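You operate a simulated robot arm through the tools that you are given. There is no shell and no other tool. Be economical: measure what you need, move in short steps, check, and stop when the job is done.

The job below is to be done with a simulated robot arm. You get a single attempt, and the scene is never put back.

## Task
Try the ring in HIGH gear for two steps, then return to LOW.
Fine: before the first step press the black button once to zero the counter; step with the green button; other drive box controls untouched.

Only the result counts: the job must be done as asked and must still hold three seconds after the hand-in. Knocking over, shifting, dropping, spilling or breaking anything else fails it.

## Robot
A 6-joint arm with a two-finger parallel gripper on a trunk, on a base that drives. Base frame: it is fixed to the floor where the robot stands at the start and does not move with it; the origin is under the middle of the robot, x ahead of it, y to its left, z up. Lengths are in m, angles in rad, forces in N, time in s.
With the tool pointing down near the work surface it reaches from about 0.3 to 0.7 m from the robot's upright axis, wherever it stands. Its first joint turns from -2.897 to 2.897 rad. Places, roughly: black button [0.5, 0.6, 1]; blue button [0.4, 0.2, 0.8]; brake lever [0.8, 0.3, 0.9]; brass knob [0.6, 0.1, 0.5]; clutch lever [0.7, 0.4, 0.9]; gear switch [0.6, 0, 0.7]; hand wheel [0.5, 0.4, 0.8]; mode knob [1, 2.2, 1.4]; orange lever [0.2, 2, 0.5]; white knob [0.6, 0.2, 0.9]. Payload 4.1 kg.
The tool frame sits at the grasp point between the pads (the TCP): z along the fingers, y along the line on which they close. The tips reach 0.023 m beyond it. Largest opening 0.094 m; finger width 0.038, thickness 0.01; the body of the gripper, 0.054 by 0.096 m, starts 0.039 m behind the TCP.
Orientation is that of the tool frame in the base frame, as a unit quaternion [x, y, z, w]. With the fingers straight down and closing along the base's y, the tool's x points along the base's -x, its y along +y and its z along -z.

## Interface
- The arm moves only by the tool send_rows. Its argument "series" is a list that holds one entry, the list of rows, each a list of 7 numbers: the opening, from 0 (shut) to 1 (fully open), then the shift along the tool's x, y, z in mm, then the turn, a rotation vector about the tool's x, y, z in rad. In form: [[[jaw, dx, dy, dz, ax, ay, az], ...]]. A call has 1 to 8 rows; each row is the pose to reach, as a shift and turn from the pose commanded when the call began, along the tool's axes at that moment. A row lasts 0.2 s, in which the tool goes at most 0.05 m and 0.15 rad; a call with a longer step from one row to the next is refused whole, and so is a gripper value outside its range. Where a pose cannot be reached the arm comes as near as it can. A force on the tool above 90 N (or 10 N above the force at the start of the call, whichever is more), or a blocked arm, ends the call early, and 0.2 s more pass. The fingers move at their own pace (about 0.045 m/s each) and stop on an object; they squeeze with about 31 N. The grip force told is the motor's: it shows also when the fingers shut on nothing. Time passes only in rows, and 0.2 s behind the last, so rows that repeat a pose let the fingers close. The reply holds the time, the measured pose of the TCP, the force on the tool along the base axes, the opening and the grip force, in the units named above and with some noise, with the torque about the TCP (base axes, N m) and any sound that the robot's microphone picked up.
- Cameras (640 x 400 px; columns grow to the right, rows downward): "scene" is now at [0.0278, 0.1685, 1.4777]; the picture's right is [0.04, -1.00, 0.00], its down [-0.59, -0.02, -0.80] and it looks along [0.80, 0.03, -0.59] (base axes); focal length 290 px, centre (320, 200). "wrist" rides on the gripper at [0.086, 0.016, -0.074] in the tool frame; the picture's right is [-0.18, 0.98, 0.00], its down [-0.58, -0.11, -0.81] and it looks along [-0.79, -0.15, 0.59] (tool axes); focal length 243 px, centre (320, 200). There is no depth. A picture from a camera that has moved, and an enlarged one, comes with that camera's place and axes in the base frame and with its lens.
- snapshot(camera): a new picture of that camera. No time passes.
- raise_lower(by): slides the trunk up (or, below 0, down) by that many m; the arm and the scene camera ride with it, the base frame stays. It gives what a move gives, with no picture.
- steer(legs): drives the robot by 1 to 6 legs, each [ahead, turn to the left] in m and rad, along the robot's own axes; the way and the turn of a leg run together, so that a leg with both is an arc; at most 1.5 m and 3.142 rad a leg. The arm and the cameras ride along, it lands a little off, and it stops where it bumps. It gives what a move gives.
- aim_head(pan, tilt): turns the head with the scene camera to pan (to the left, within 2.705 rad either way) and tilt (down, from -0.506 to 1.204), counted from straight ahead of the robot. It gives what a move gives.
- enlarge(camera, box): a new picture of the part [left, top, right, bottom] of that camera's present view, enlarged. No time passes.
- close_job(): hands the job in; it is judged then, once.

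Go step by step. Nothing tells you exact positions but the pictures and the camera data: compare them with the known pose of the tool, close in by small moves and look again before you grip or let go. The budget is 120 turns and 90 pictures, counting those below and the enlarged ones. Unless the task says otherwise, let go and move clear before handing in, and close with one line.

The tools are called after "Call:" as name(argument=value, ...) on one line, values as JSON. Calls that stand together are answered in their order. send_rows: Moves the arm, as the interface text tells. Its arguments: {"type":"object","properties":{"series":{"type":"array","items":{"type":"array","items":{"type":"array","items":{"type":"number"}}}}},"required":["series"]} The other tools are called the same way: raise_lower (by) slides the trunk up or down; steer (legs) drives the base; aim_head (pan, tilt) turns the head that bears the scene camera; snapshot (camera) takes a picture; enlarge (camera, box) takes an enlarged picture of a part of a camera's view; close_job () hands the job in.

At the start:

```text
time: 0.0
ee_pos: [0.2799, 0.1032, 1.3038]
orientation: [0.0, 1.0, 0.0, 0.0]
ft_force: [-0.1, 0.3, 0.8]
torque: [0.0, -0.01, 0.01]
grip_width: 0.0938
grasp_force: 0.2
trunk travel left (down, up): [-0.431, 0.159]
robot x, y, heading: [-0.0025, -0.0022, 0.002]
head pan, tilt: [0.038, 0.635]
```

scene: 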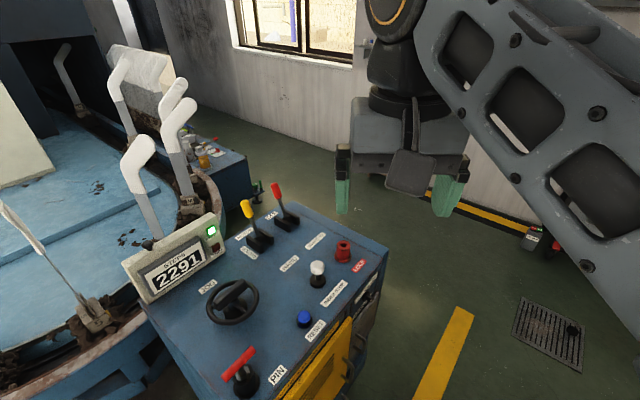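
wrist: 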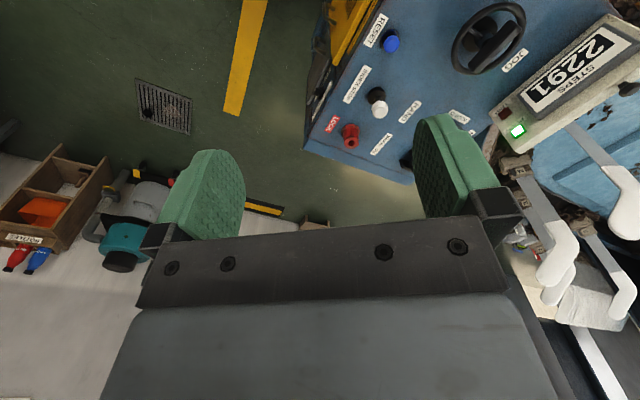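

I see the drive box with a counter (2291), levers, knobs and buttons; I'll look closer to read labels first.

Call:
enlarge(camera="scene", box=[110, 170, 400, 400])

Call:
enlarge(camera="wrist", box=[300, 0, 640, 200])

```text
1.74 times, centred on (255, 285) of scene
camera zoom: at [0.0278, 0.1685, 1.4777], right [0.04, -1.0, 0.0], down [-0.59, -0.02, -0.8], along [0.8, 0.03, -0.59], focal length 504 px, centre (433, 52)
```

zoom: 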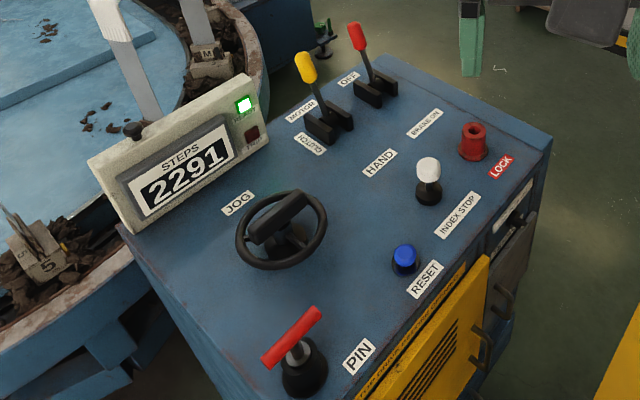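

```text
1.88 times, centred on (470, 100) of wrist
camera zoom: at [0.1925, 0.1193, 1.378], right [0.18, 0.98, 0.0], down [0.58, -0.11, 0.81], along [0.79, -0.15, -0.59], focal length 457 px, centre (38, 388)
```

zoom: 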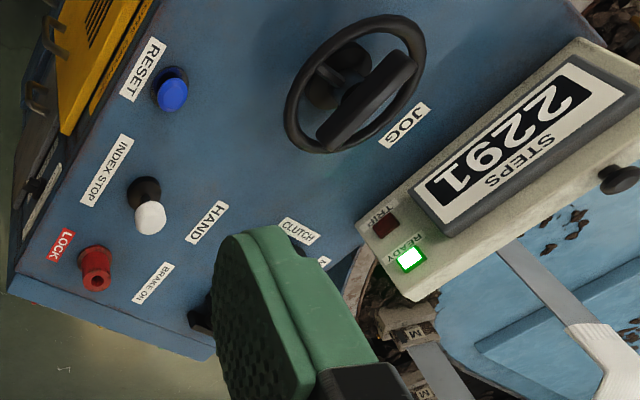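

I see the black button at the counter's end and what looks like the gear switch on the box's side. I still need to find the green button; I'll look around.

Call:
enlarge(camera="scene", box=[480, 190, 640, 290])

Call:
enlarge(camera="scene", box=[180, 110, 340, 210])

Call:
enlarge(camera="scene", box=[280, 250, 400, 400])

Call:
aim_head(pan=1.0, tilt=0.5)

Call:
snapshot(camera="scene")

```text
4.00 times, centred on (560, 240) of scene
camera zoom: at [0.0278, 0.1685, 1.4777], right [0.04, -1.0, 0.0], down [-0.59, -0.02, -0.8], along [0.8, 0.03, -0.59], focal length 1158 px, centre (-640, 40)
```

zoom: 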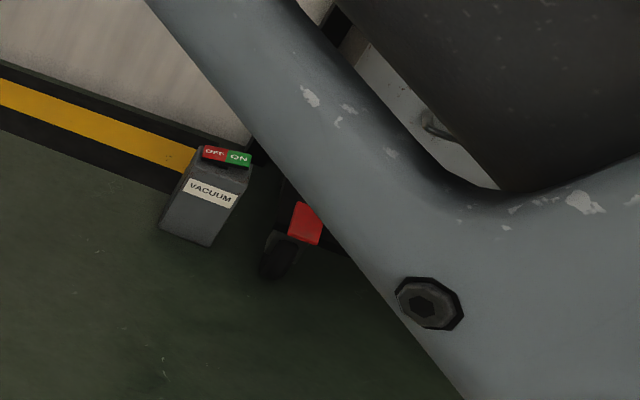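

```text
4.00 times, centred on (260, 160) of scene
camera zoom: at [0.0278, 0.1685, 1.4777], right [0.04, -1.0, 0.0], down [-0.59, -0.02, -0.8], along [0.8, 0.03, -0.59], focal length 1158 px, centre (560, 360)
```

zoom: 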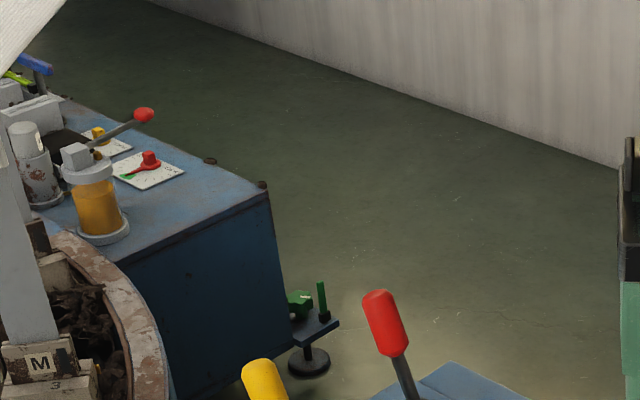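

```text
2.67 times, centred on (340, 325) of scene
camera zoom: at [0.0278, 0.1685, 1.4777], right [0.04, -1.0, 0.0], down [-0.59, -0.02, -0.8], along [0.8, 0.03, -0.59], focal length 772 px, centre (267, -133)
```

zoom: 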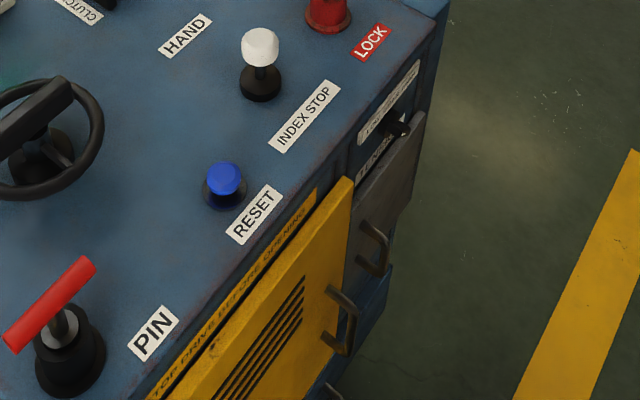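

```text
time: 1.2
ee_pos: [0.2799, 0.1036, 1.3029]
orientation: [0.0, 1.0, 0.001, 0.0]
ft_force: [1.0, 0.3, 0.4]
torque: [0.03, -0.01, -0.01]
grip_width: 0.0936
grasp_force: 0.0
trunk travel left (down, up): [-0.431, 0.159]
robot x, y, heading: [-0.0024, 0.0014, 0.0]
head pan, tilt: [1.0, 0.499]
```

```text
82 pictures are left
camera scene: at [-0.0102, 0.2417, 1.4898], right [0.84, -0.54, 0.0], down [-0.26, -0.4, -0.88], along [0.47, 0.74, -0.48], focal length 290 px, centre (320, 200)
```

scene: 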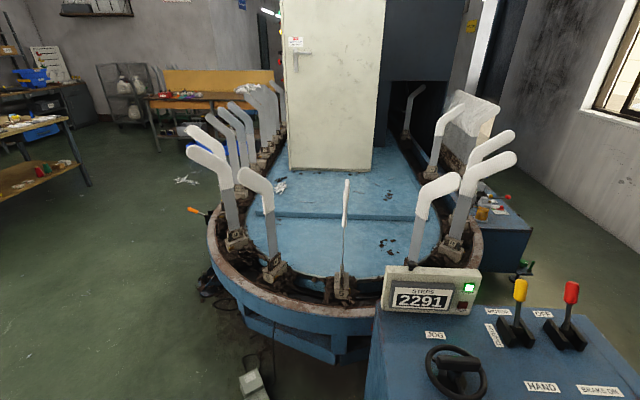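

The green button isn't obvious yet. I'll inspect the counter and the floor area near the ring.

Call:
enlarge(camera="scene", box=[360, 250, 520, 350])

Call:
enlarge(camera="scene", box=[160, 180, 400, 400])

Call:
aim_head(pan=-0.3, tilt=1.1)

Call:
snapshot(camera="scene")

```text
4.00 times, centred on (440, 300) of scene
camera zoom: at [-0.0102, 0.2417, 1.4898], right [0.84, -0.54, 0.0], down [-0.26, -0.4, -0.88], along [0.47, 0.74, -0.48], focal length 1158 px, centre (-160, -200)
```

zoom: 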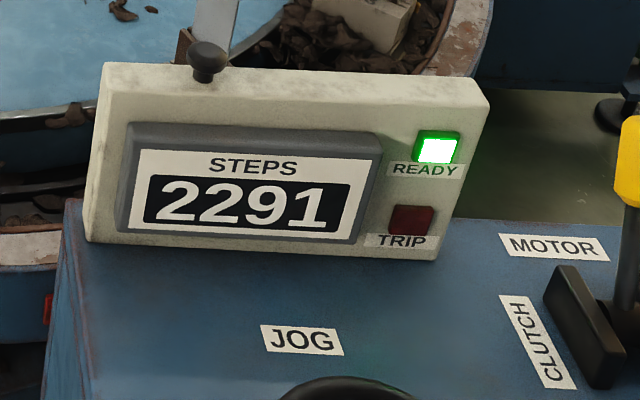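

```text
1.82 times, centred on (280, 290) of scene
camera zoom: at [-0.0102, 0.2417, 1.4898], right [0.84, -0.54, 0.0], down [-0.26, -0.4, -0.88], along [0.47, 0.74, -0.48], focal length 527 px, centre (393, 36)
```

zoom: 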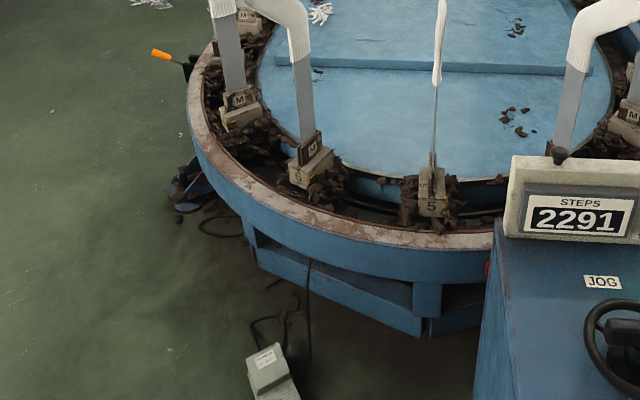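

```text
time: 2.7
ee_pos: [0.2795, 0.1031, 1.3035]
orientation: [-0.001, 1.0, 0.0, 0.001]
ft_force: [-0.1, -0.4, 0.8]
torque: [-0.01, 0.0, -0.02]
grip_width: 0.094
grasp_force: 0.0
trunk travel left (down, up): [-0.431, 0.159]
robot x, y, heading: [0.0024, 0.0024, 0.0]
head pan, tilt: [-0.3, 1.1]
```

```text
79 pictures are left
camera scene: at [0.0009, 0.1465, 1.4421], right [-0.29, -0.96, 0.0], down [-0.85, 0.26, -0.45], along [0.43, -0.13, -0.89], focal length 290 px, centre (320, 200)
```

scene: 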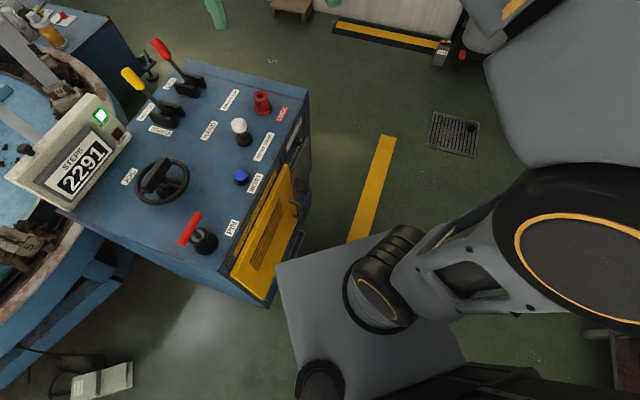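

A red thing is visible on the left end face of the box, so there may be a green button there too. Before reversing for a view I'll check behind.

Call:
aim_head(pan=2.7, tilt=0.6)

Call:
snapshot(camera="scene")

Call:
aim_head(pan=-2.3, tilt=0.6)

Call:
snapshot(camera="scene")

```text
time: 5.3
ee_pos: [0.2782, 0.1026, 1.3027]
orientation: [0.0, 1.0, 0.0, 0.0]
ft_force: [0.2, 0.4, 0.0]
torque: [-0.02, -0.01, 0.01]
grip_width: 0.0937
grasp_force: 0.0
trunk travel left (down, up): [-0.431, 0.159]
robot x, y, heading: [-0.0014, 0.0011, -0.006]
head pan, tilt: [2.7, 0.6]
```

```text
78 pictures are left
camera scene: at [-0.1393, 0.203, 1.4807], right [0.43, 0.9, 0.0], down [0.51, -0.24, -0.82], along [-0.75, 0.35, -0.57], focal length 290 px, centre (320, 200)
```

scene: 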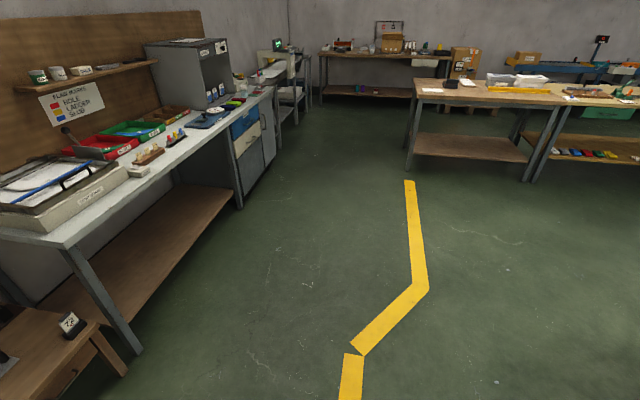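

```text
time: 9.2
ee_pos: [0.2792, 0.1024, 1.303]
orientation: [-0.001, 1.0, 0.0, 0.0]
ft_force: [-0.6, -0.6, 1.0]
torque: [0.0, 0.01, -0.01]
grip_width: 0.0941
grasp_force: 0.1
trunk travel left (down, up): [-0.431, 0.159]
robot x, y, heading: [0.0015, -0.0033, 0.002]
head pan, tilt: [-2.3, 0.6]
```

```text
77 pictures are left
camera scene: at [-0.1183, 0.0993, 1.4807], right [-0.75, 0.67, 0.0], down [0.38, 0.42, -0.83], along [-0.55, -0.62, -0.56], focal length 290 px, centre (320, 200)
```

scene: 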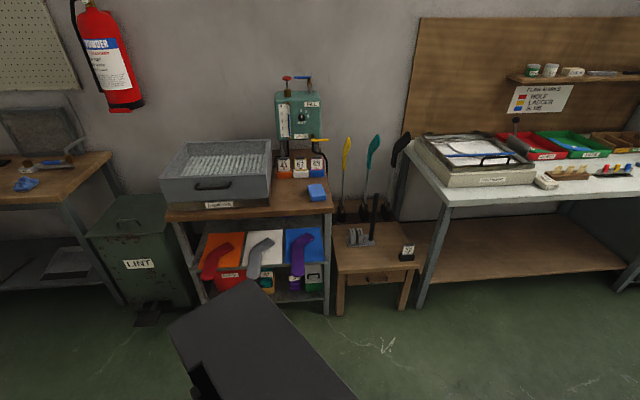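

Space behind is free to the left rear. I'll turn right a bit and reverse to view the front and left faces of the box.

Call:
steer(legs=[[0, -0.5], [-0.7, 0]])

Call:
aim_head(pan=0.5, tilt=0.6)

Call:
snapshot(camera="scene")

```text
time: 14.6
ee_pos: [-0.3246, 0.3031, 1.3026]
orientation: [0.25, 0.968, 0.0, 0.0]
ft_force: [0.3, -0.4, -0.1]
torque: [-0.03, -0.02, 0.0]
grip_width: 0.0938
grasp_force: 0.1
trunk travel left (down, up): [-0.431, 0.159]
robot x, y, heading: [-0.6199, 0.3503, -0.501]
head pan, tilt: [-2.3, 0.6]
```

```text
time: 17.1
ee_pos: [-0.3254, 0.3044, 1.3033]
orientation: [0.249, 0.968, 0.001, 0.0]
ft_force: [0.6, 0.0, 0.5]
torque: [0.0, -0.03, 0.02]
grip_width: 0.0938
grasp_force: 0.1
trunk travel left (down, up): [-0.431, 0.159]
robot x, y, heading: [-0.6186, 0.3471, -0.504]
head pan, tilt: [0.499, 0.6]
```

```text
76 pictures are left
camera scene: at [-0.5025, 0.5216, 1.4807], right [0.0, -1.0, 0.0], down [-0.56, 0.0, -0.83], along [0.83, 0.0, -0.56], focal length 290 px, centre (320, 200)
```

scene: 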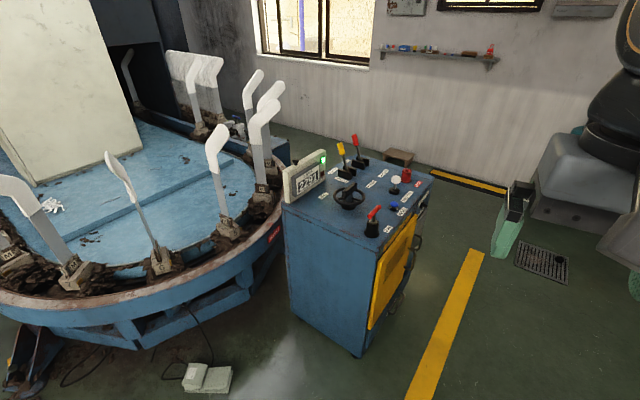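

Call:
enlarge(camera="scene", box=[270, 130, 450, 350])

Call:
enlarge(camera="scene", box=[0, 300, 280, 400])

Call:
enlarge(camera="scene", box=[360, 0, 520, 100])

```text
1.82 times, centred on (360, 240) of scene
camera zoom: at [-0.5025, 0.5216, 1.4807], right [0.0, -1.0, 0.0], down [-0.56, 0.0, -0.83], along [0.83, 0.0, -0.56], focal length 527 px, centre (247, 127)
```

zoom: 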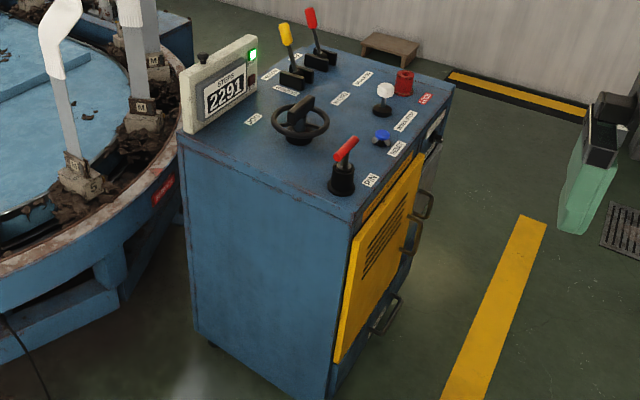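

```text
2.29 times, centred on (140, 350) of scene
camera zoom: at [-0.5025, 0.5216, 1.4807], right [0.0, -1.0, 0.0], down [-0.56, 0.0, -0.83], along [0.83, 0.0, -0.56], focal length 662 px, centre (731, -143)
```

zoom: 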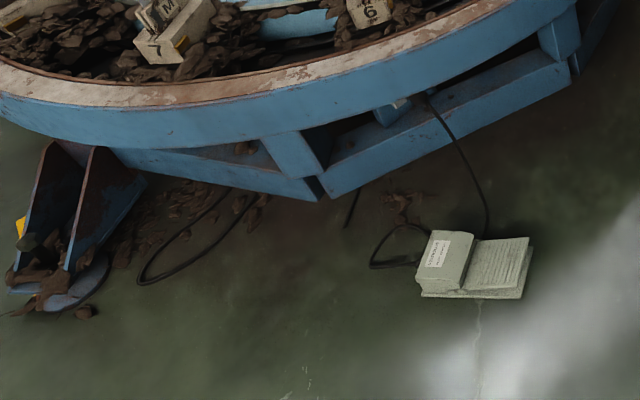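

```text
4.00 times, centred on (440, 50) of scene
camera zoom: at [-0.5025, 0.5216, 1.4807], right [0.0, -1.0, 0.0], down [-0.56, 0.0, -0.83], along [0.83, 0.0, -0.56], focal length 1158 px, centre (-160, 800)
```

zoom: 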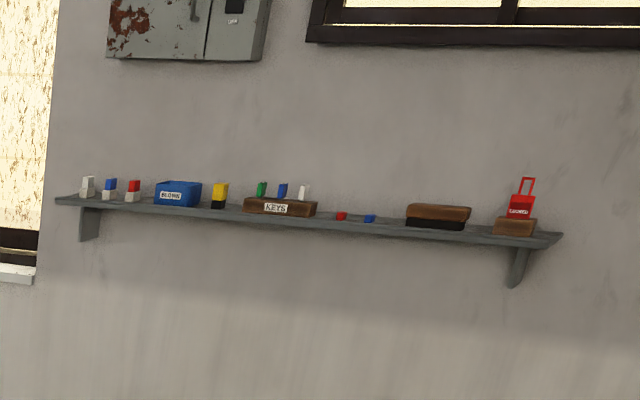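

The left face is plain, so controls must be on the door-side face. I'll drive round to face it.

Call:
steer(legs=[[0, -0.38], [0.9, 0], [0, 1.6]])

Call:
aim_head(pan=0.0, tilt=0.7)

Call:
snapshot(camera="scene")

```text
time: 26.9
ee_pos: [0.0847, -0.1026, 1.3029]
orientation: [-0.348, 0.938, 0.0, -0.001]
ft_force: [0.2, 0.1, 0.6]
torque: [0.01, -0.01, -0.03]
grip_width: 0.0939
grasp_force: 0.1
trunk travel left (down, up): [-0.431, 0.159]
robot x, y, heading: [-0.0617, -0.3623, 0.711]
head pan, tilt: [0.499, 0.6]
```

```text
time: 27.9
ee_pos: [0.0837, -0.1039, 1.3028]
orientation: [-0.348, 0.937, 0.0, 0.0]
ft_force: [0.1, 0.0, 0.7]
torque: [0.01, -0.01, -0.01]
grip_width: 0.0942
grasp_force: 0.0
trunk travel left (down, up): [-0.431, 0.159]
robot x, y, heading: [-0.0605, -0.3613, 0.712]
head pan, tilt: [0.0, 0.7]
```

```text
72 pictures are left
camera scene: at [-0.149, -0.2219, 1.4721], right [0.65, -0.76, 0.0], down [-0.49, -0.42, -0.77], along [0.58, 0.5, -0.64], focal length 290 px, centre (320, 200)
```

scene: 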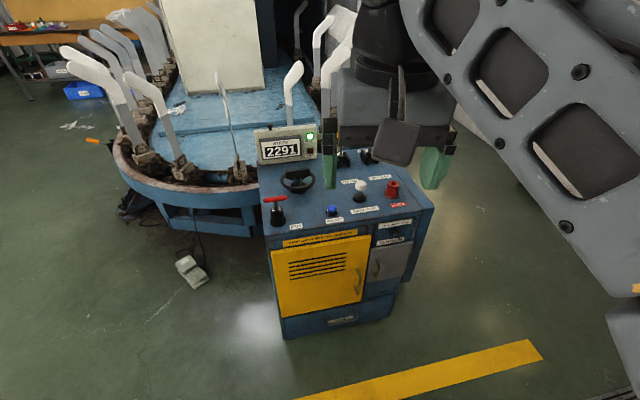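

Call:
enlarge(camera="scene", box=[360, 200, 440, 290])

Call:
enlarge(camera="scene", box=[250, 200, 410, 340])

Call:
raise_lower(by=-0.4)

Call:
aim_head(pan=0.0, tilt=0.4)

Call:
snapshot(camera="scene")

```text
4.44 times, centred on (400, 245) of scene
camera zoom: at [-0.149, -0.2219, 1.4721], right [0.65, -0.76, 0.0], down [-0.49, -0.42, -0.77], along [0.58, 0.5, -0.64], focal length 1287 px, centre (-36, 0)
```

zoom: 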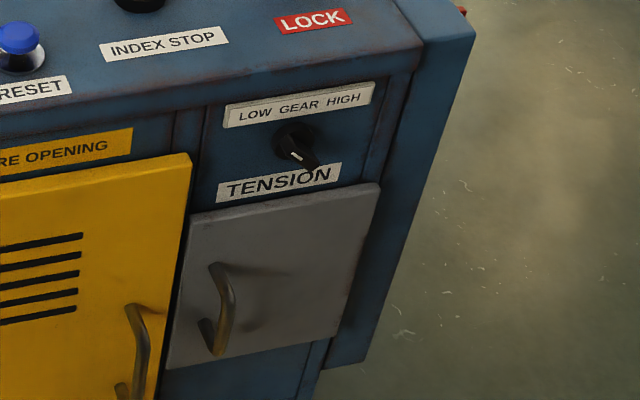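

```text
2.86 times, centred on (330, 270) of scene
camera zoom: at [-0.149, -0.2219, 1.4721], right [0.65, -0.76, 0.0], down [-0.49, -0.42, -0.77], along [0.58, 0.5, -0.64], focal length 828 px, centre (291, 0)
```

zoom: 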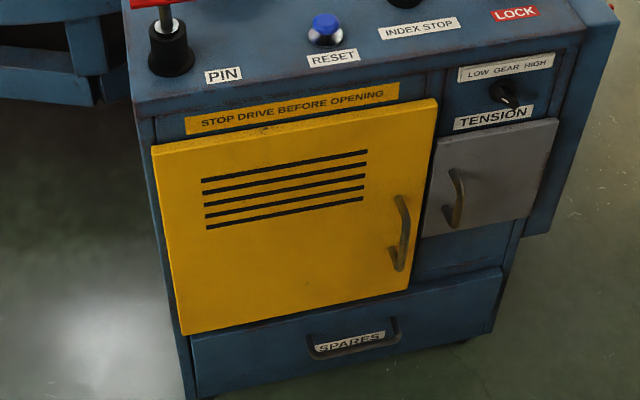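

```text
time: 31.7
ee_pos: [0.0847, -0.1025, 0.9031]
orientation: [-0.347, 0.938, 0.001, 0.0]
ft_force: [0.0, 1.0, 0.0]
torque: [0.0, 0.0, 0.0]
grip_width: 0.0939
grasp_force: 0.1
trunk travel left (down, up): [-0.031, 0.559]
robot x, y, heading: [-0.0574, -0.3602, 0.714]
head pan, tilt: [0.0, 0.7]
```

```text
time: 32.5
ee_pos: [0.0848, -0.1044, 0.9023]
orientation: [-0.347, 0.938, 0.0, 0.001]
ft_force: [0.1, -0.2, 0.4]
torque: [-0.01, -0.01, 0.02]
grip_width: 0.094
grasp_force: 0.1
trunk travel left (down, up): [-0.031, 0.559]
robot x, y, heading: [-0.0577, -0.3637, 0.711]
head pan, tilt: [0.0, 0.4]
```

```text
69 pictures are left
camera scene: at [-0.1431, -0.217, 1.0989], right [0.65, -0.76, 0.0], down [-0.3, -0.25, -0.92], along [0.7, 0.6, -0.39], focal length 290 px, centre (320, 200)
```

scene: 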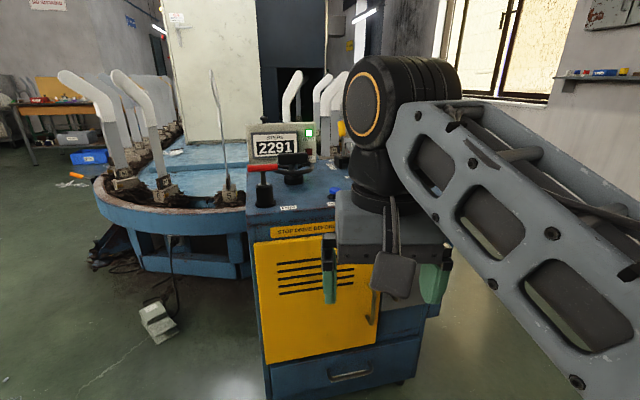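

The LOW/GEAR/HIGH switch is on the front face, top right. There is something red on the right end; I'll drive over there to look at it for a green button.

Call:
raise_lower(by=0.3)

Call:
steer(legs=[[0, -1.2], [0.95, 0], [0, 2.4]])

Call:
snapshot(camera="scene")

```text
time: 35.5
ee_pos: [0.0852, -0.1026, 1.2026]
orientation: [-0.347, 0.938, 0.0, -0.001]
ft_force: [0.1, -0.6, 0.0]
torque: [0.0, 0.01, -0.04]
grip_width: 0.0943
grasp_force: 0.1
trunk travel left (down, up): [-0.331, 0.259]
robot x, y, heading: [-0.0581, -0.3621, 0.709]
head pan, tilt: [0.0, 0.4]
```

```text
time: 43.1
ee_pos: [1.0134, -0.8741, 1.2034]
orientation: [0.243, 0.97, 0.022, 0.006]
ft_force: [-0.5, 0.2, 0.0]
torque: [0.01, -0.03, -0.01]
grip_width: 0.0942
grasp_force: 0.0
trunk travel left (down, up): [-0.331, 0.259]
robot x, y, heading: [0.7411, -0.7894, -0.481]
head pan, tilt: [0.0, 0.4]
stopped in leg 2: the robot was blocked; the commanded pose is now the measured one
```

```text
68 pictures are left
camera scene: at [0.8246, -0.651, 1.4033], right [-0.47, -0.89, 0.0], down [-0.33, 0.17, -0.93], along [0.82, -0.43, -0.37], focal length 290 px, centre (320, 200)
```

scene: 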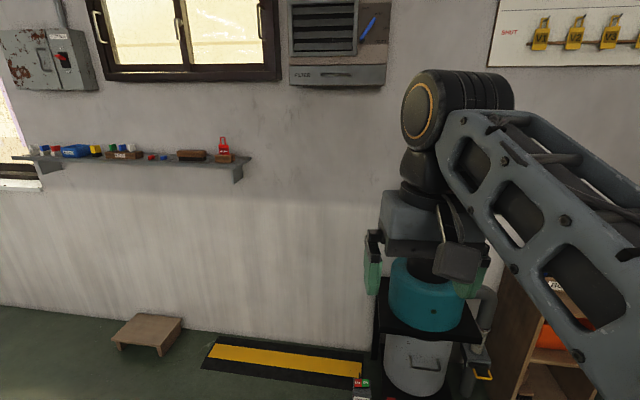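

The drive was stopped by a bump. I'll look down to see what it is before moving away.

Call:
aim_head(pan=0.0, tilt=1.1)

Call:
snapshot(camera="scene")

Call:
snapshot(camera="wrist")

```text
time: 44.2
ee_pos: [1.027, -0.8649, 1.2001]
orientation: [0.241, 0.97, 0.016, 0.002]
ft_force: [0.4, 0.1, 0.8]
torque: [0.04, 0.01, 0.03]
grip_width: 0.0941
grasp_force: 0.0
trunk travel left (down, up): [-0.331, 0.259]
robot x, y, heading: [0.7412, -0.7895, -0.479]
head pan, tilt: [0.0, 1.1]
```

```text
67 pictures are left
camera scene: at [0.8326, -0.6203, 1.342], right [-0.46, -0.89, 0.02], down [-0.79, 0.4, -0.46], along [0.4, -0.23, -0.89], focal length 290 px, centre (320, 200)
```

scene: 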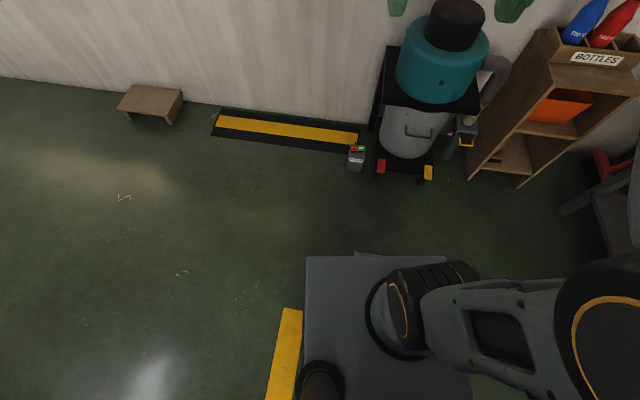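

```text
66 pictures are left
camera wrist: at [0.9564, -0.8119, 1.2768], right [0.62, 0.78, 0.03], down [0.45, -0.39, 0.8], along [0.64, -0.48, -0.6], focal length 243 px, centre (320, 200)
```

wrist: 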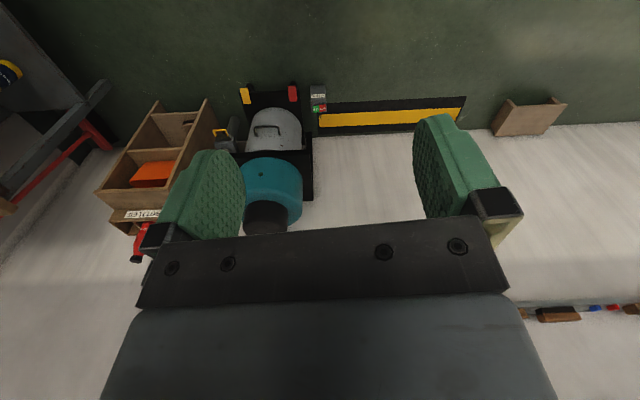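

Only the floor drain grate is at the base front; nothing seems shifted. I'll back off slightly and turn toward the box's right end.

Call:
steer(legs=[[-0.15, 0], [0, 2.1]])

Call:
aim_head(pan=0.0, tilt=0.6)

Call:
snapshot(camera="scene")

```text
time: 50.6
ee_pos: [0.5348, -0.4357, 1.2001]
orientation: [0.716, -0.698, -0.01, 0.014]
ft_force: [-0.4, -0.2, -0.9]
torque: [-0.03, 0.02, 0.0]
grip_width: 0.0939
grasp_force: 0.0
trunk travel left (down, up): [-0.331, 0.259]
robot x, y, heading: [0.609, -0.7152, 1.602]
head pan, tilt: [0.0, 1.1]
```

```text
time: 51.5
ee_pos: [0.535, -0.4357, 1.2005]
orientation: [0.717, -0.697, -0.01, 0.015]
ft_force: [0.2, 0.5, 0.4]
torque: [0.0, 0.0, -0.03]
grip_width: 0.0938
grasp_force: 0.2
trunk travel left (down, up): [-0.331, 0.259]
robot x, y, heading: [0.6059, -0.7179, 1.599]
head pan, tilt: [0.0, 0.6]
```

```text
65 pictures are left
camera scene: at [0.4404, -0.6975, 1.3807], right [1.0, 0.03, 0.0], down [0.02, -0.57, -0.82], along [-0.02, 0.82, -0.57], focal length 290 px, centre (320, 200)
```

scene: 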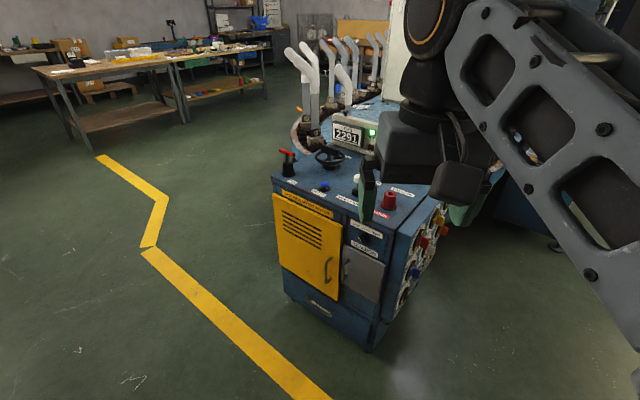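

There's a control panel on the right end of the box (red, yellow, more). I'll drive round to face it.

Call:
steer(legs=[[0.15, 0], [0, -1.3], [0.85, 0], [0, 2.2]])

Call:
snapshot(camera="scene")

```text
time: 65.5
ee_pos: [1.1805, -0.191, 1.1991]
orientation: [0.94, -0.342, -0.004, 0.017]
ft_force: [0.4, -0.2, 0.1]
torque: [-0.02, 0.04, 0.01]
grip_width: 0.0938
grasp_force: 0.1
trunk travel left (down, up): [-0.331, 0.259]
robot x, y, heading: [1.4413, -0.3243, 2.447]
head pan, tilt: [0.0, 0.6]
```

```text
64 pictures are left
camera scene: at [1.313, -0.4368, 1.3807], right [0.64, 0.77, 0.0], down [0.43, -0.36, -0.83], along [-0.63, 0.53, -0.56], focal length 290 px, centre (320, 200)
```

scene: 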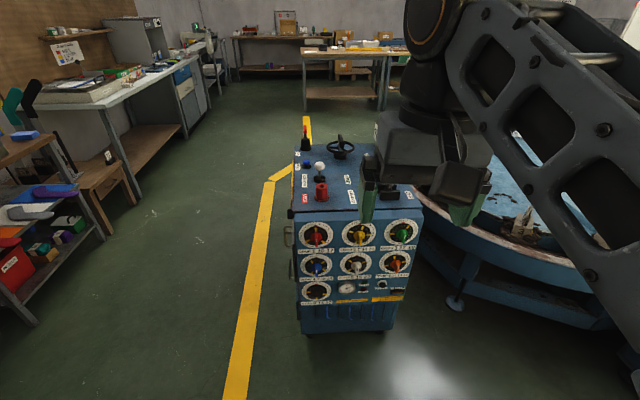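

Call:
enlarge(camera="scene", box=[280, 205, 430, 340])

Call:
enlarge(camera="scene", box=[320, 270, 420, 320])

```text
2.96 times, centred on (355, 272) of scene
camera zoom: at [1.313, -0.4368, 1.3807], right [0.64, 0.77, 0.0], down [0.43, -0.36, -0.83], along [-0.63, 0.53, -0.56], focal length 858 px, centre (216, -15)
```

zoom: 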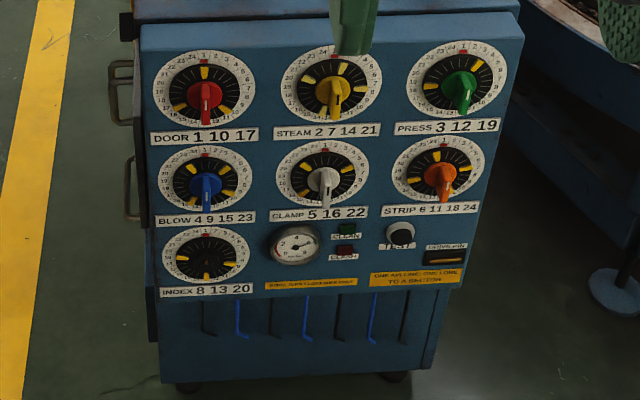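

```text
6.40 times, centred on (370, 295) of scene
camera zoom: at [1.313, -0.4368, 1.3807], right [0.64, 0.77, 0.0], down [0.43, -0.36, -0.83], along [-0.63, 0.53, -0.56], focal length 1854 px, centre (0, -408)
```

zoom: 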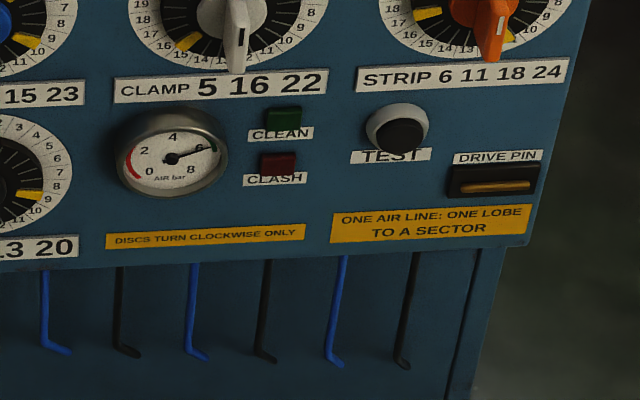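

Only lamps and cam discs here; no green button yet. I'll look to the right at the side of the box facing the ring and the neighbouring equipment.

Call:
aim_head(pan=-0.8, tilt=0.5)

Call:
snapshot(camera="scene")

Call:
snapshot(camera="wrist")

```text
time: 66.7
ee_pos: [1.1799, -0.1908, 1.1989]
orientation: [0.939, -0.342, -0.003, 0.017]
ft_force: [0.4, 0.4, -0.5]
torque: [0.0, 0.02, -0.02]
grip_width: 0.0942
grasp_force: 0.0
trunk travel left (down, up): [-0.331, 0.259]
robot x, y, heading: [1.4437, -0.3241, 2.444]
head pan, tilt: [-0.799, 0.499]
```

```text
61 pictures are left
camera scene: at [1.3739, -0.4027, 1.3898], right [1.0, 0.08, 0.0], down [0.04, -0.48, -0.88], along [-0.07, 0.88, -0.48], focal length 290 px, centre (320, 200)
```

scene: 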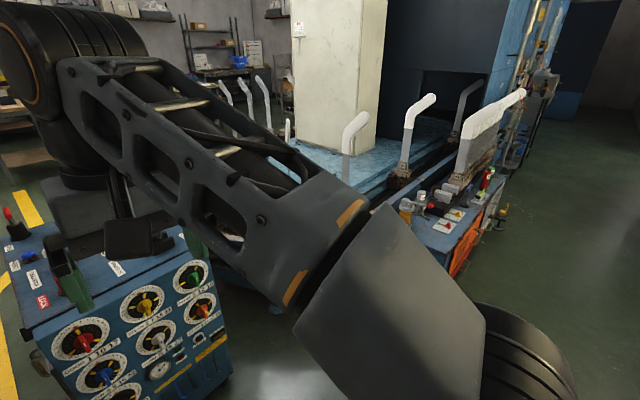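

```text
60 pictures are left
camera wrist: at [1.2373, -0.2563, 1.2754], right [-0.77, -0.63, 0.03], down [-0.36, 0.48, 0.8], along [-0.52, 0.61, -0.6], focal length 243 px, centre (320, 200)
```

wrist: 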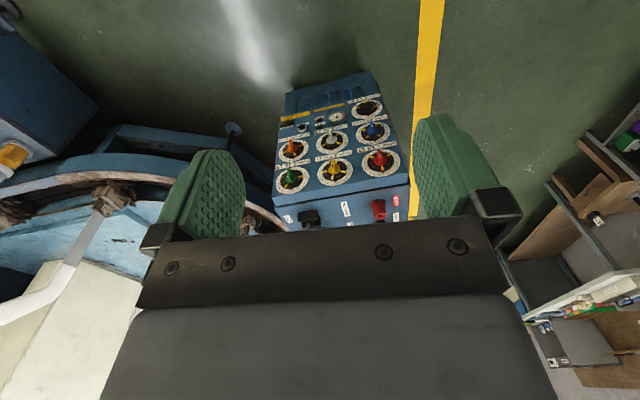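

Call:
enlarge(camera="scene", box=[380, 150, 540, 280])

Call:
steer(legs=[[0, -0.85], [0.5, 0], [0, 1.0]])

Call:
aim_head(pan=0.2, tilt=0.7)

Call:
snapshot(camera="scene")

```text
3.08 times, centred on (460, 215) of scene
camera zoom: at [1.3739, -0.4027, 1.3898], right [1.0, 0.08, 0.0], down [0.04, -0.48, -0.88], along [-0.07, 0.88, -0.48], focal length 891 px, centre (-111, 154)
```

zoom: 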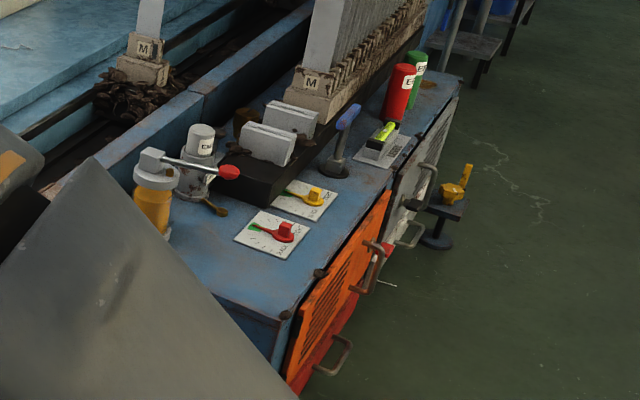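

```text
time: 74.4
ee_pos: [1.1552, 0.2731, 1.2001]
orientation: [0.96, -0.278, -0.003, 0.018]
ft_force: [0.5, 0.5, -0.7]
torque: [0.0, 0.01, 0.03]
grip_width: 0.0938
grasp_force: 0.1
trunk travel left (down, up): [-0.331, 0.259]
robot x, y, heading: [1.4308, 0.1747, 2.584]
head pan, tilt: [-0.799, 0.499]
```

```text
time: 75.6
ee_pos: [1.1562, 0.273, 1.1999]
orientation: [0.961, -0.277, -0.002, 0.018]
ft_force: [0.7, -0.5, 0.5]
torque: [-0.01, 0.03, 0.0]
grip_width: 0.0941
grasp_force: 0.0
trunk travel left (down, up): [-0.331, 0.259]
robot x, y, heading: [1.4249, 0.1731, 2.584]
head pan, tilt: [0.201, 0.7]
```

```text
58 pictures are left
camera scene: at [1.3154, 0.0307, 1.3721], right [0.35, 0.94, 0.0], down [0.6, -0.23, -0.77], along [-0.72, 0.27, -0.64], focal length 290 px, centre (320, 200)
```

scene: 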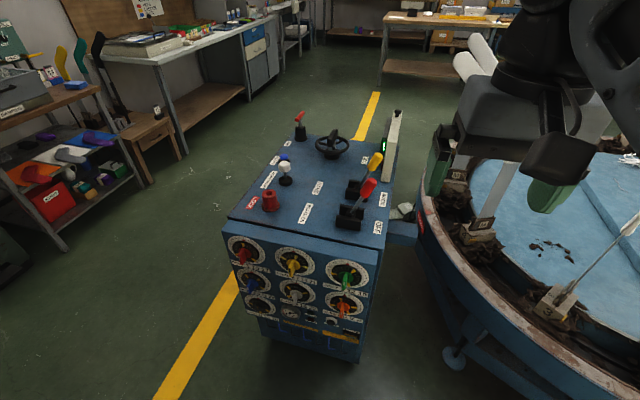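

Call:
enlarge(camera="scene", box=[340, 100, 460, 250])

Call:
steer(legs=[[0, -0.9], [0.25, 0], [0, 0.9]])

Call:
aim_head(pan=0.5, tilt=0.6)

Call:
snapshot(camera="scene")

```text
2.67 times, centred on (400, 175) of scene
camera zoom: at [1.3154, 0.0307, 1.3721], right [0.35, 0.94, 0.0], down [0.6, -0.23, -0.77], along [-0.72, 0.27, -0.64], focal length 772 px, centre (107, 267)
```

zoom: 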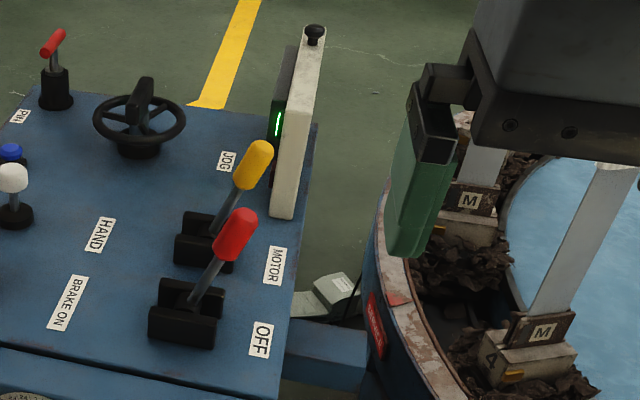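

```text
time: 82.0
ee_pos: [1.1187, 0.5161, 1.2006]
orientation: [0.963, -0.268, -0.002, 0.017]
ft_force: [0.5, -0.6, -0.2]
torque: [-0.04, 0.0, 0.03]
grip_width: 0.094
grasp_force: 0.1
trunk travel left (down, up): [-0.331, 0.259]
robot x, y, heading: [1.395, 0.4236, 2.599]
head pan, tilt: [0.201, 0.7]
```

```text
time: 82.8
ee_pos: [1.1181, 0.5173, 1.2004]
orientation: [0.963, -0.269, -0.003, 0.018]
ft_force: [-0.4, -0.3, 0.3]
torque: [0.01, 0.04, -0.02]
grip_width: 0.0939
grasp_force: 0.2
trunk travel left (down, up): [-0.331, 0.259]
robot x, y, heading: [1.401, 0.4262, 2.602]
head pan, tilt: [0.499, 0.6]
```

```text
56 pictures are left
camera scene: at [1.2751, 0.2519, 1.3807], right [0.04, 1.0, 0.0], down [0.56, -0.02, -0.82], along [-0.82, 0.03, -0.57], focal length 290 px, centre (320, 200)
```

scene: 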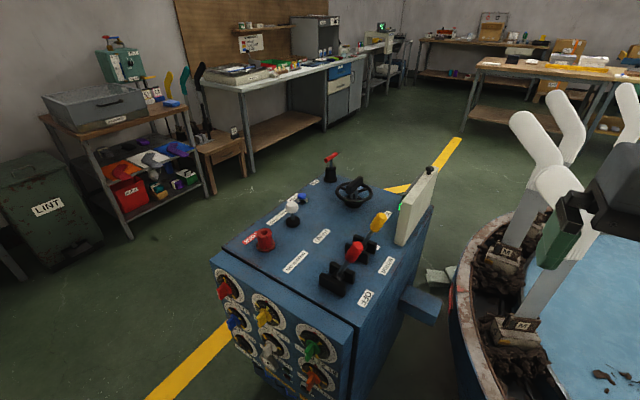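

The back face is plain. I'll look at the cabinet in the middle of the ring where the mode knob should be.

Call:
aim_head(pan=-0.7, tilt=0.2)

Call:
snapshot(camera="scene")

```text
time: 84.2
ee_pos: [1.119, 0.5159, 1.1994]
orientation: [0.963, -0.268, -0.002, 0.018]
ft_force: [0.6, 0.1, 0.9]
torque: [0.01, 0.02, 0.0]
grip_width: 0.0938
grasp_force: 0.0
trunk travel left (down, up): [-0.331, 0.259]
robot x, y, heading: [1.3987, 0.4212, 2.599]
head pan, tilt: [-0.7, 0.201]
```

```text
55 pictures are left
camera scene: at [1.333, 0.3364, 1.4175], right [0.95, 0.33, 0.0], down [0.07, -0.19, -0.98], along [-0.32, 0.93, -0.2], focal length 290 px, centre (320, 200)
```

scene: 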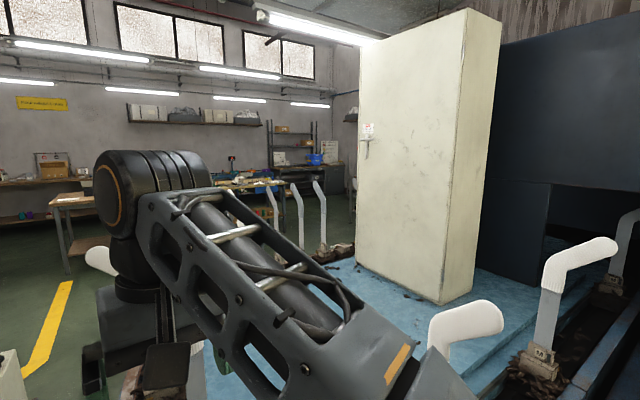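

Nothing there. I'll drive back around to the ring's left side to look at that area and the pedal.

Call:
steer(legs=[[0, 2.11], [0.75, 0], [0, -1.23], [0.85, 0], [0, -0.8], [1.12, 0]])

Call:
steer(legs=[[0, -1.1], [0.4, 0]])

Call:
aim_head(pan=-0.2, tilt=0.5)

Call:
snapshot(camera="scene")

```text
time: 107.8
ee_pos: [-0.6937, 0.0863, 1.1994]
orientation: [0.97, -0.241, -0.001, 0.017]
ft_force: [-0.2, 0.1, 0.2]
torque: [0.0, 0.02, 0.03]
grip_width: 0.0942
grasp_force: 0.1
trunk travel left (down, up): [-0.331, 0.259]
robot x, y, heading: [-0.408, 0.011, 2.651]
head pan, tilt: [-0.7, 0.201]
```

```text
time: 112.9
ee_pos: [-0.4862, 0.6817, 1.1991]
orientation: [0.711, -0.703, -0.01, 0.014]
ft_force: [0.1, -0.9, 0.2]
torque: [0.01, 0.01, -0.02]
grip_width: 0.0939
grasp_force: 0.2
trunk travel left (down, up): [-0.331, 0.259]
robot x, y, heading: [-0.4221, 0.3955, 1.586]
head pan, tilt: [-0.7, 0.201]
```

```text
time: 113.8
ee_pos: [-0.4879, 0.681, 1.2012]
orientation: [0.711, -0.703, -0.01, 0.014]
ft_force: [0.8, 0.2, 0.5]
torque: [0.0, 0.02, 0.01]
grip_width: 0.0939
grasp_force: 0.1
trunk travel left (down, up): [-0.331, 0.259]
robot x, y, heading: [-0.4202, 0.392, 1.585]
head pan, tilt: [-0.201, 0.499]
```

```text
54 pictures are left
camera scene: at [-0.5679, 0.4212, 1.3899], right [0.98, -0.19, 0.0], down [-0.09, -0.47, -0.88], along [0.16, 0.86, -0.48], focal length 290 px, centre (320, 200)
```

scene: 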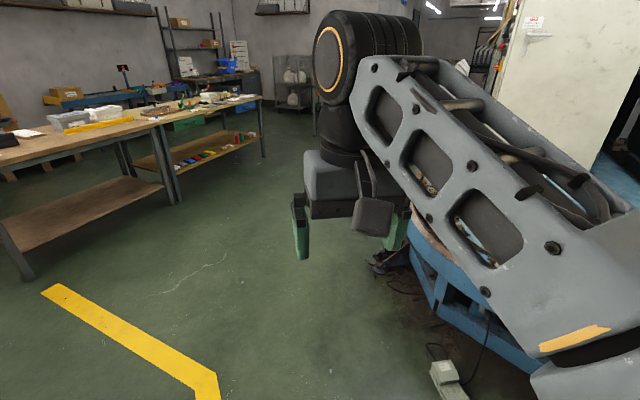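

Call:
steer(legs=[[0.8, 0], [0, -1.5]])

Call:
aim_head(pan=0.5, tilt=0.5)

Call:
snapshot(camera="scene")

```text
time: 121.8
ee_pos: [-0.1595, 1.2994, 1.1992]
orientation: [-0.056, 0.998, 0.018, -0.003]
ft_force: [-1.4, 0.4, -0.1]
torque: [-0.01, -0.03, -0.02]
grip_width: 0.0938
grasp_force: 0.1
trunk travel left (down, up): [-0.331, 0.259]
robot x, y, heading: [-0.4379, 1.2015, 0.114]
head pan, tilt: [-0.201, 0.499]
```

```text
time: 122.9
ee_pos: [-0.1604, 1.2996, 1.1996]
orientation: [-0.056, 0.998, 0.017, -0.003]
ft_force: [0.5, -0.7, 0.4]
torque: [0.0, 0.0, -0.02]
grip_width: 0.0942
grasp_force: 0.0
trunk travel left (down, up): [-0.331, 0.259]
robot x, y, heading: [-0.4378, 1.1989, 0.117]
head pan, tilt: [0.499, 0.499]
```

```text
53 pictures are left
camera scene: at [-0.4407, 1.4137, 1.3898], right [0.58, -0.82, 0.0], down [-0.39, -0.28, -0.88], along [0.72, 0.51, -0.48], focal length 290 px, centre (320, 200)
```

scene: 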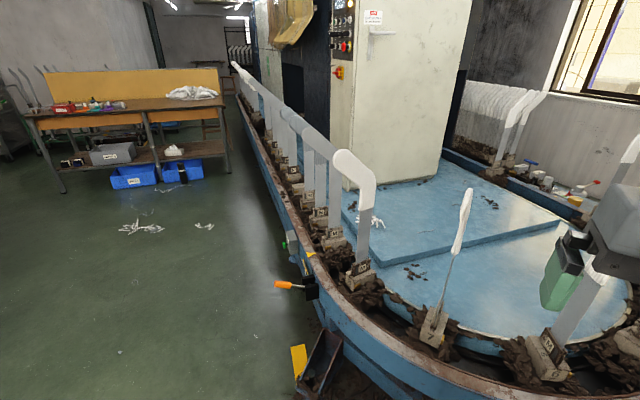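

There's a control panel on the cabinet's side (green button visible) and a small box on the ring rim. Zooming in.

Call:
enlarge(camera="scene", box=[310, 0, 390, 90])

Call:
enlarge(camera="scene", box=[260, 220, 340, 310])

```text
4.44 times, centred on (350, 45) of scene
camera zoom: at [-0.4407, 1.4137, 1.3898], right [0.58, -0.82, 0.0], down [-0.39, -0.28, -0.88], along [0.72, 0.51, -0.48], focal length 1287 px, centre (187, 889)
```

zoom: 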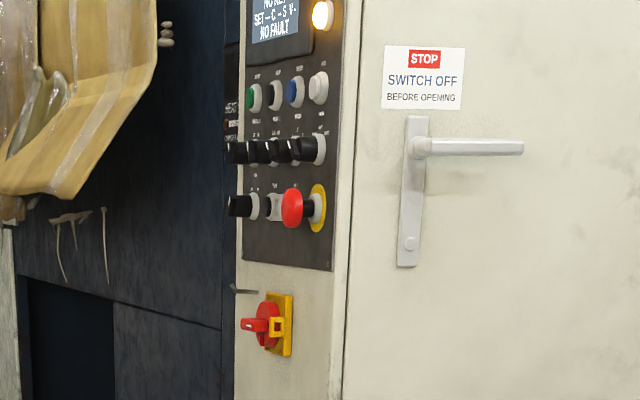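

```text
4.44 times, centred on (300, 265) of scene
camera zoom: at [-0.4407, 1.4137, 1.3898], right [0.58, -0.82, 0.0], down [-0.39, -0.28, -0.88], along [0.72, 0.51, -0.48], focal length 1287 px, centre (409, -89)
```

zoom: 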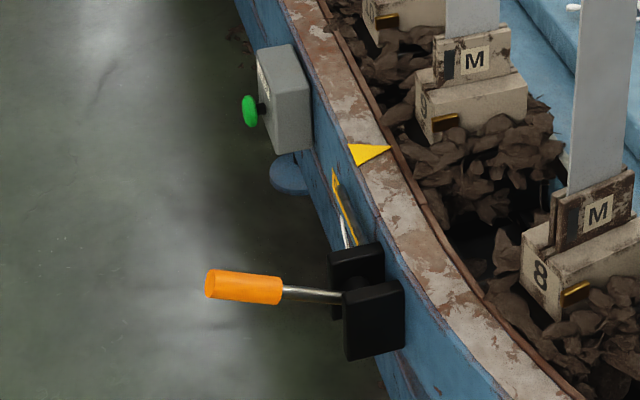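

Two green buttons: a mushroom on a gray box at the rim and one on the cabinet panel. I'll drive closer to read the labels.

Call:
steer(legs=[[0, 1.5], [0.9, 0], [0, -1.5]])

Call:
aim_head(pan=0.0, tilt=0.4)

Call:
snapshot(camera="scene")

```text
time: 135.0
ee_pos: [-0.1729, 2.195, 1.1992]
orientation: [-0.021, 1.0, 0.018, -0.003]
ft_force: [-0.1, 0.6, 1.0]
torque: [0.02, 0.02, 0.03]
grip_width: 0.0939
grasp_force: 0.1
trunk travel left (down, up): [-0.331, 0.259]
robot x, y, heading: [-0.4572, 2.1198, 0.049]
head pan, tilt: [0.499, 0.499]
```

```text
time: 136.0
ee_pos: [-0.173, 2.1943, 1.1999]
orientation: [-0.021, 1.0, 0.018, -0.003]
ft_force: [0.4, -0.6, 0.1]
torque: [-0.05, -0.02, -0.01]
grip_width: 0.094
grasp_force: 0.1
trunk travel left (down, up): [-0.331, 0.259]
robot x, y, heading: [-0.4558, 2.1177, 0.046]
head pan, tilt: [0.0, 0.4]
```

```text
50 pictures are left
camera scene: at [-0.4302, 2.2851, 1.399], right [0.05, -1.0, 0.0], down [-0.39, -0.02, -0.92], along [0.92, 0.04, -0.39], focal length 290 px, centre (320, 200)
```

scene: 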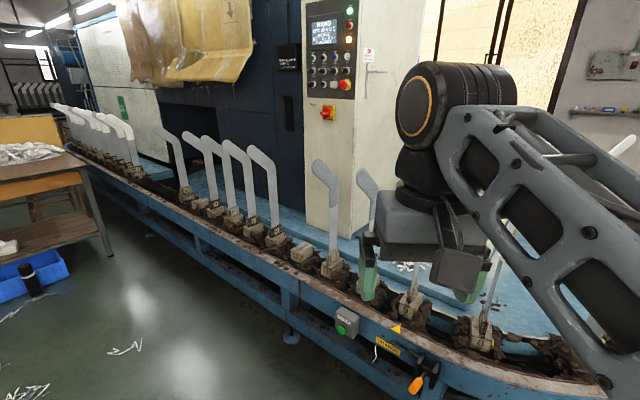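

Call:
enlarge(camera="scene", box=[295, 0, 385, 125])

Call:
enlarge(camera="scene", box=[310, 290, 450, 400])

```text
3.20 times, centred on (340, 62) of scene
camera zoom: at [-0.4302, 2.2851, 1.399], right [0.05, -1.0, 0.0], down [-0.39, -0.02, -0.92], along [0.92, 0.04, -0.39], focal length 927 px, centre (256, 640)
```

zoom: 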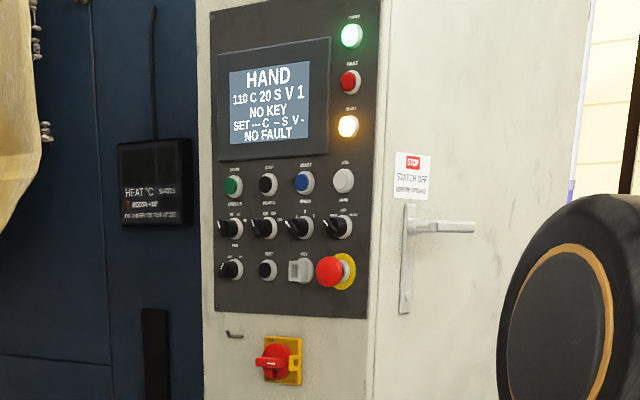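

```text
3.64 times, centred on (380, 345) of scene
camera zoom: at [-0.4302, 2.2851, 1.399], right [0.05, -1.0, 0.0], down [-0.39, -0.02, -0.92], along [0.92, 0.04, -0.39], focal length 1053 px, centre (102, -327)
```

zoom: 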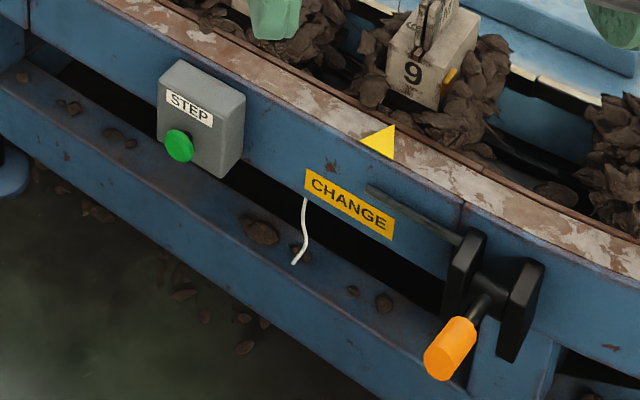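

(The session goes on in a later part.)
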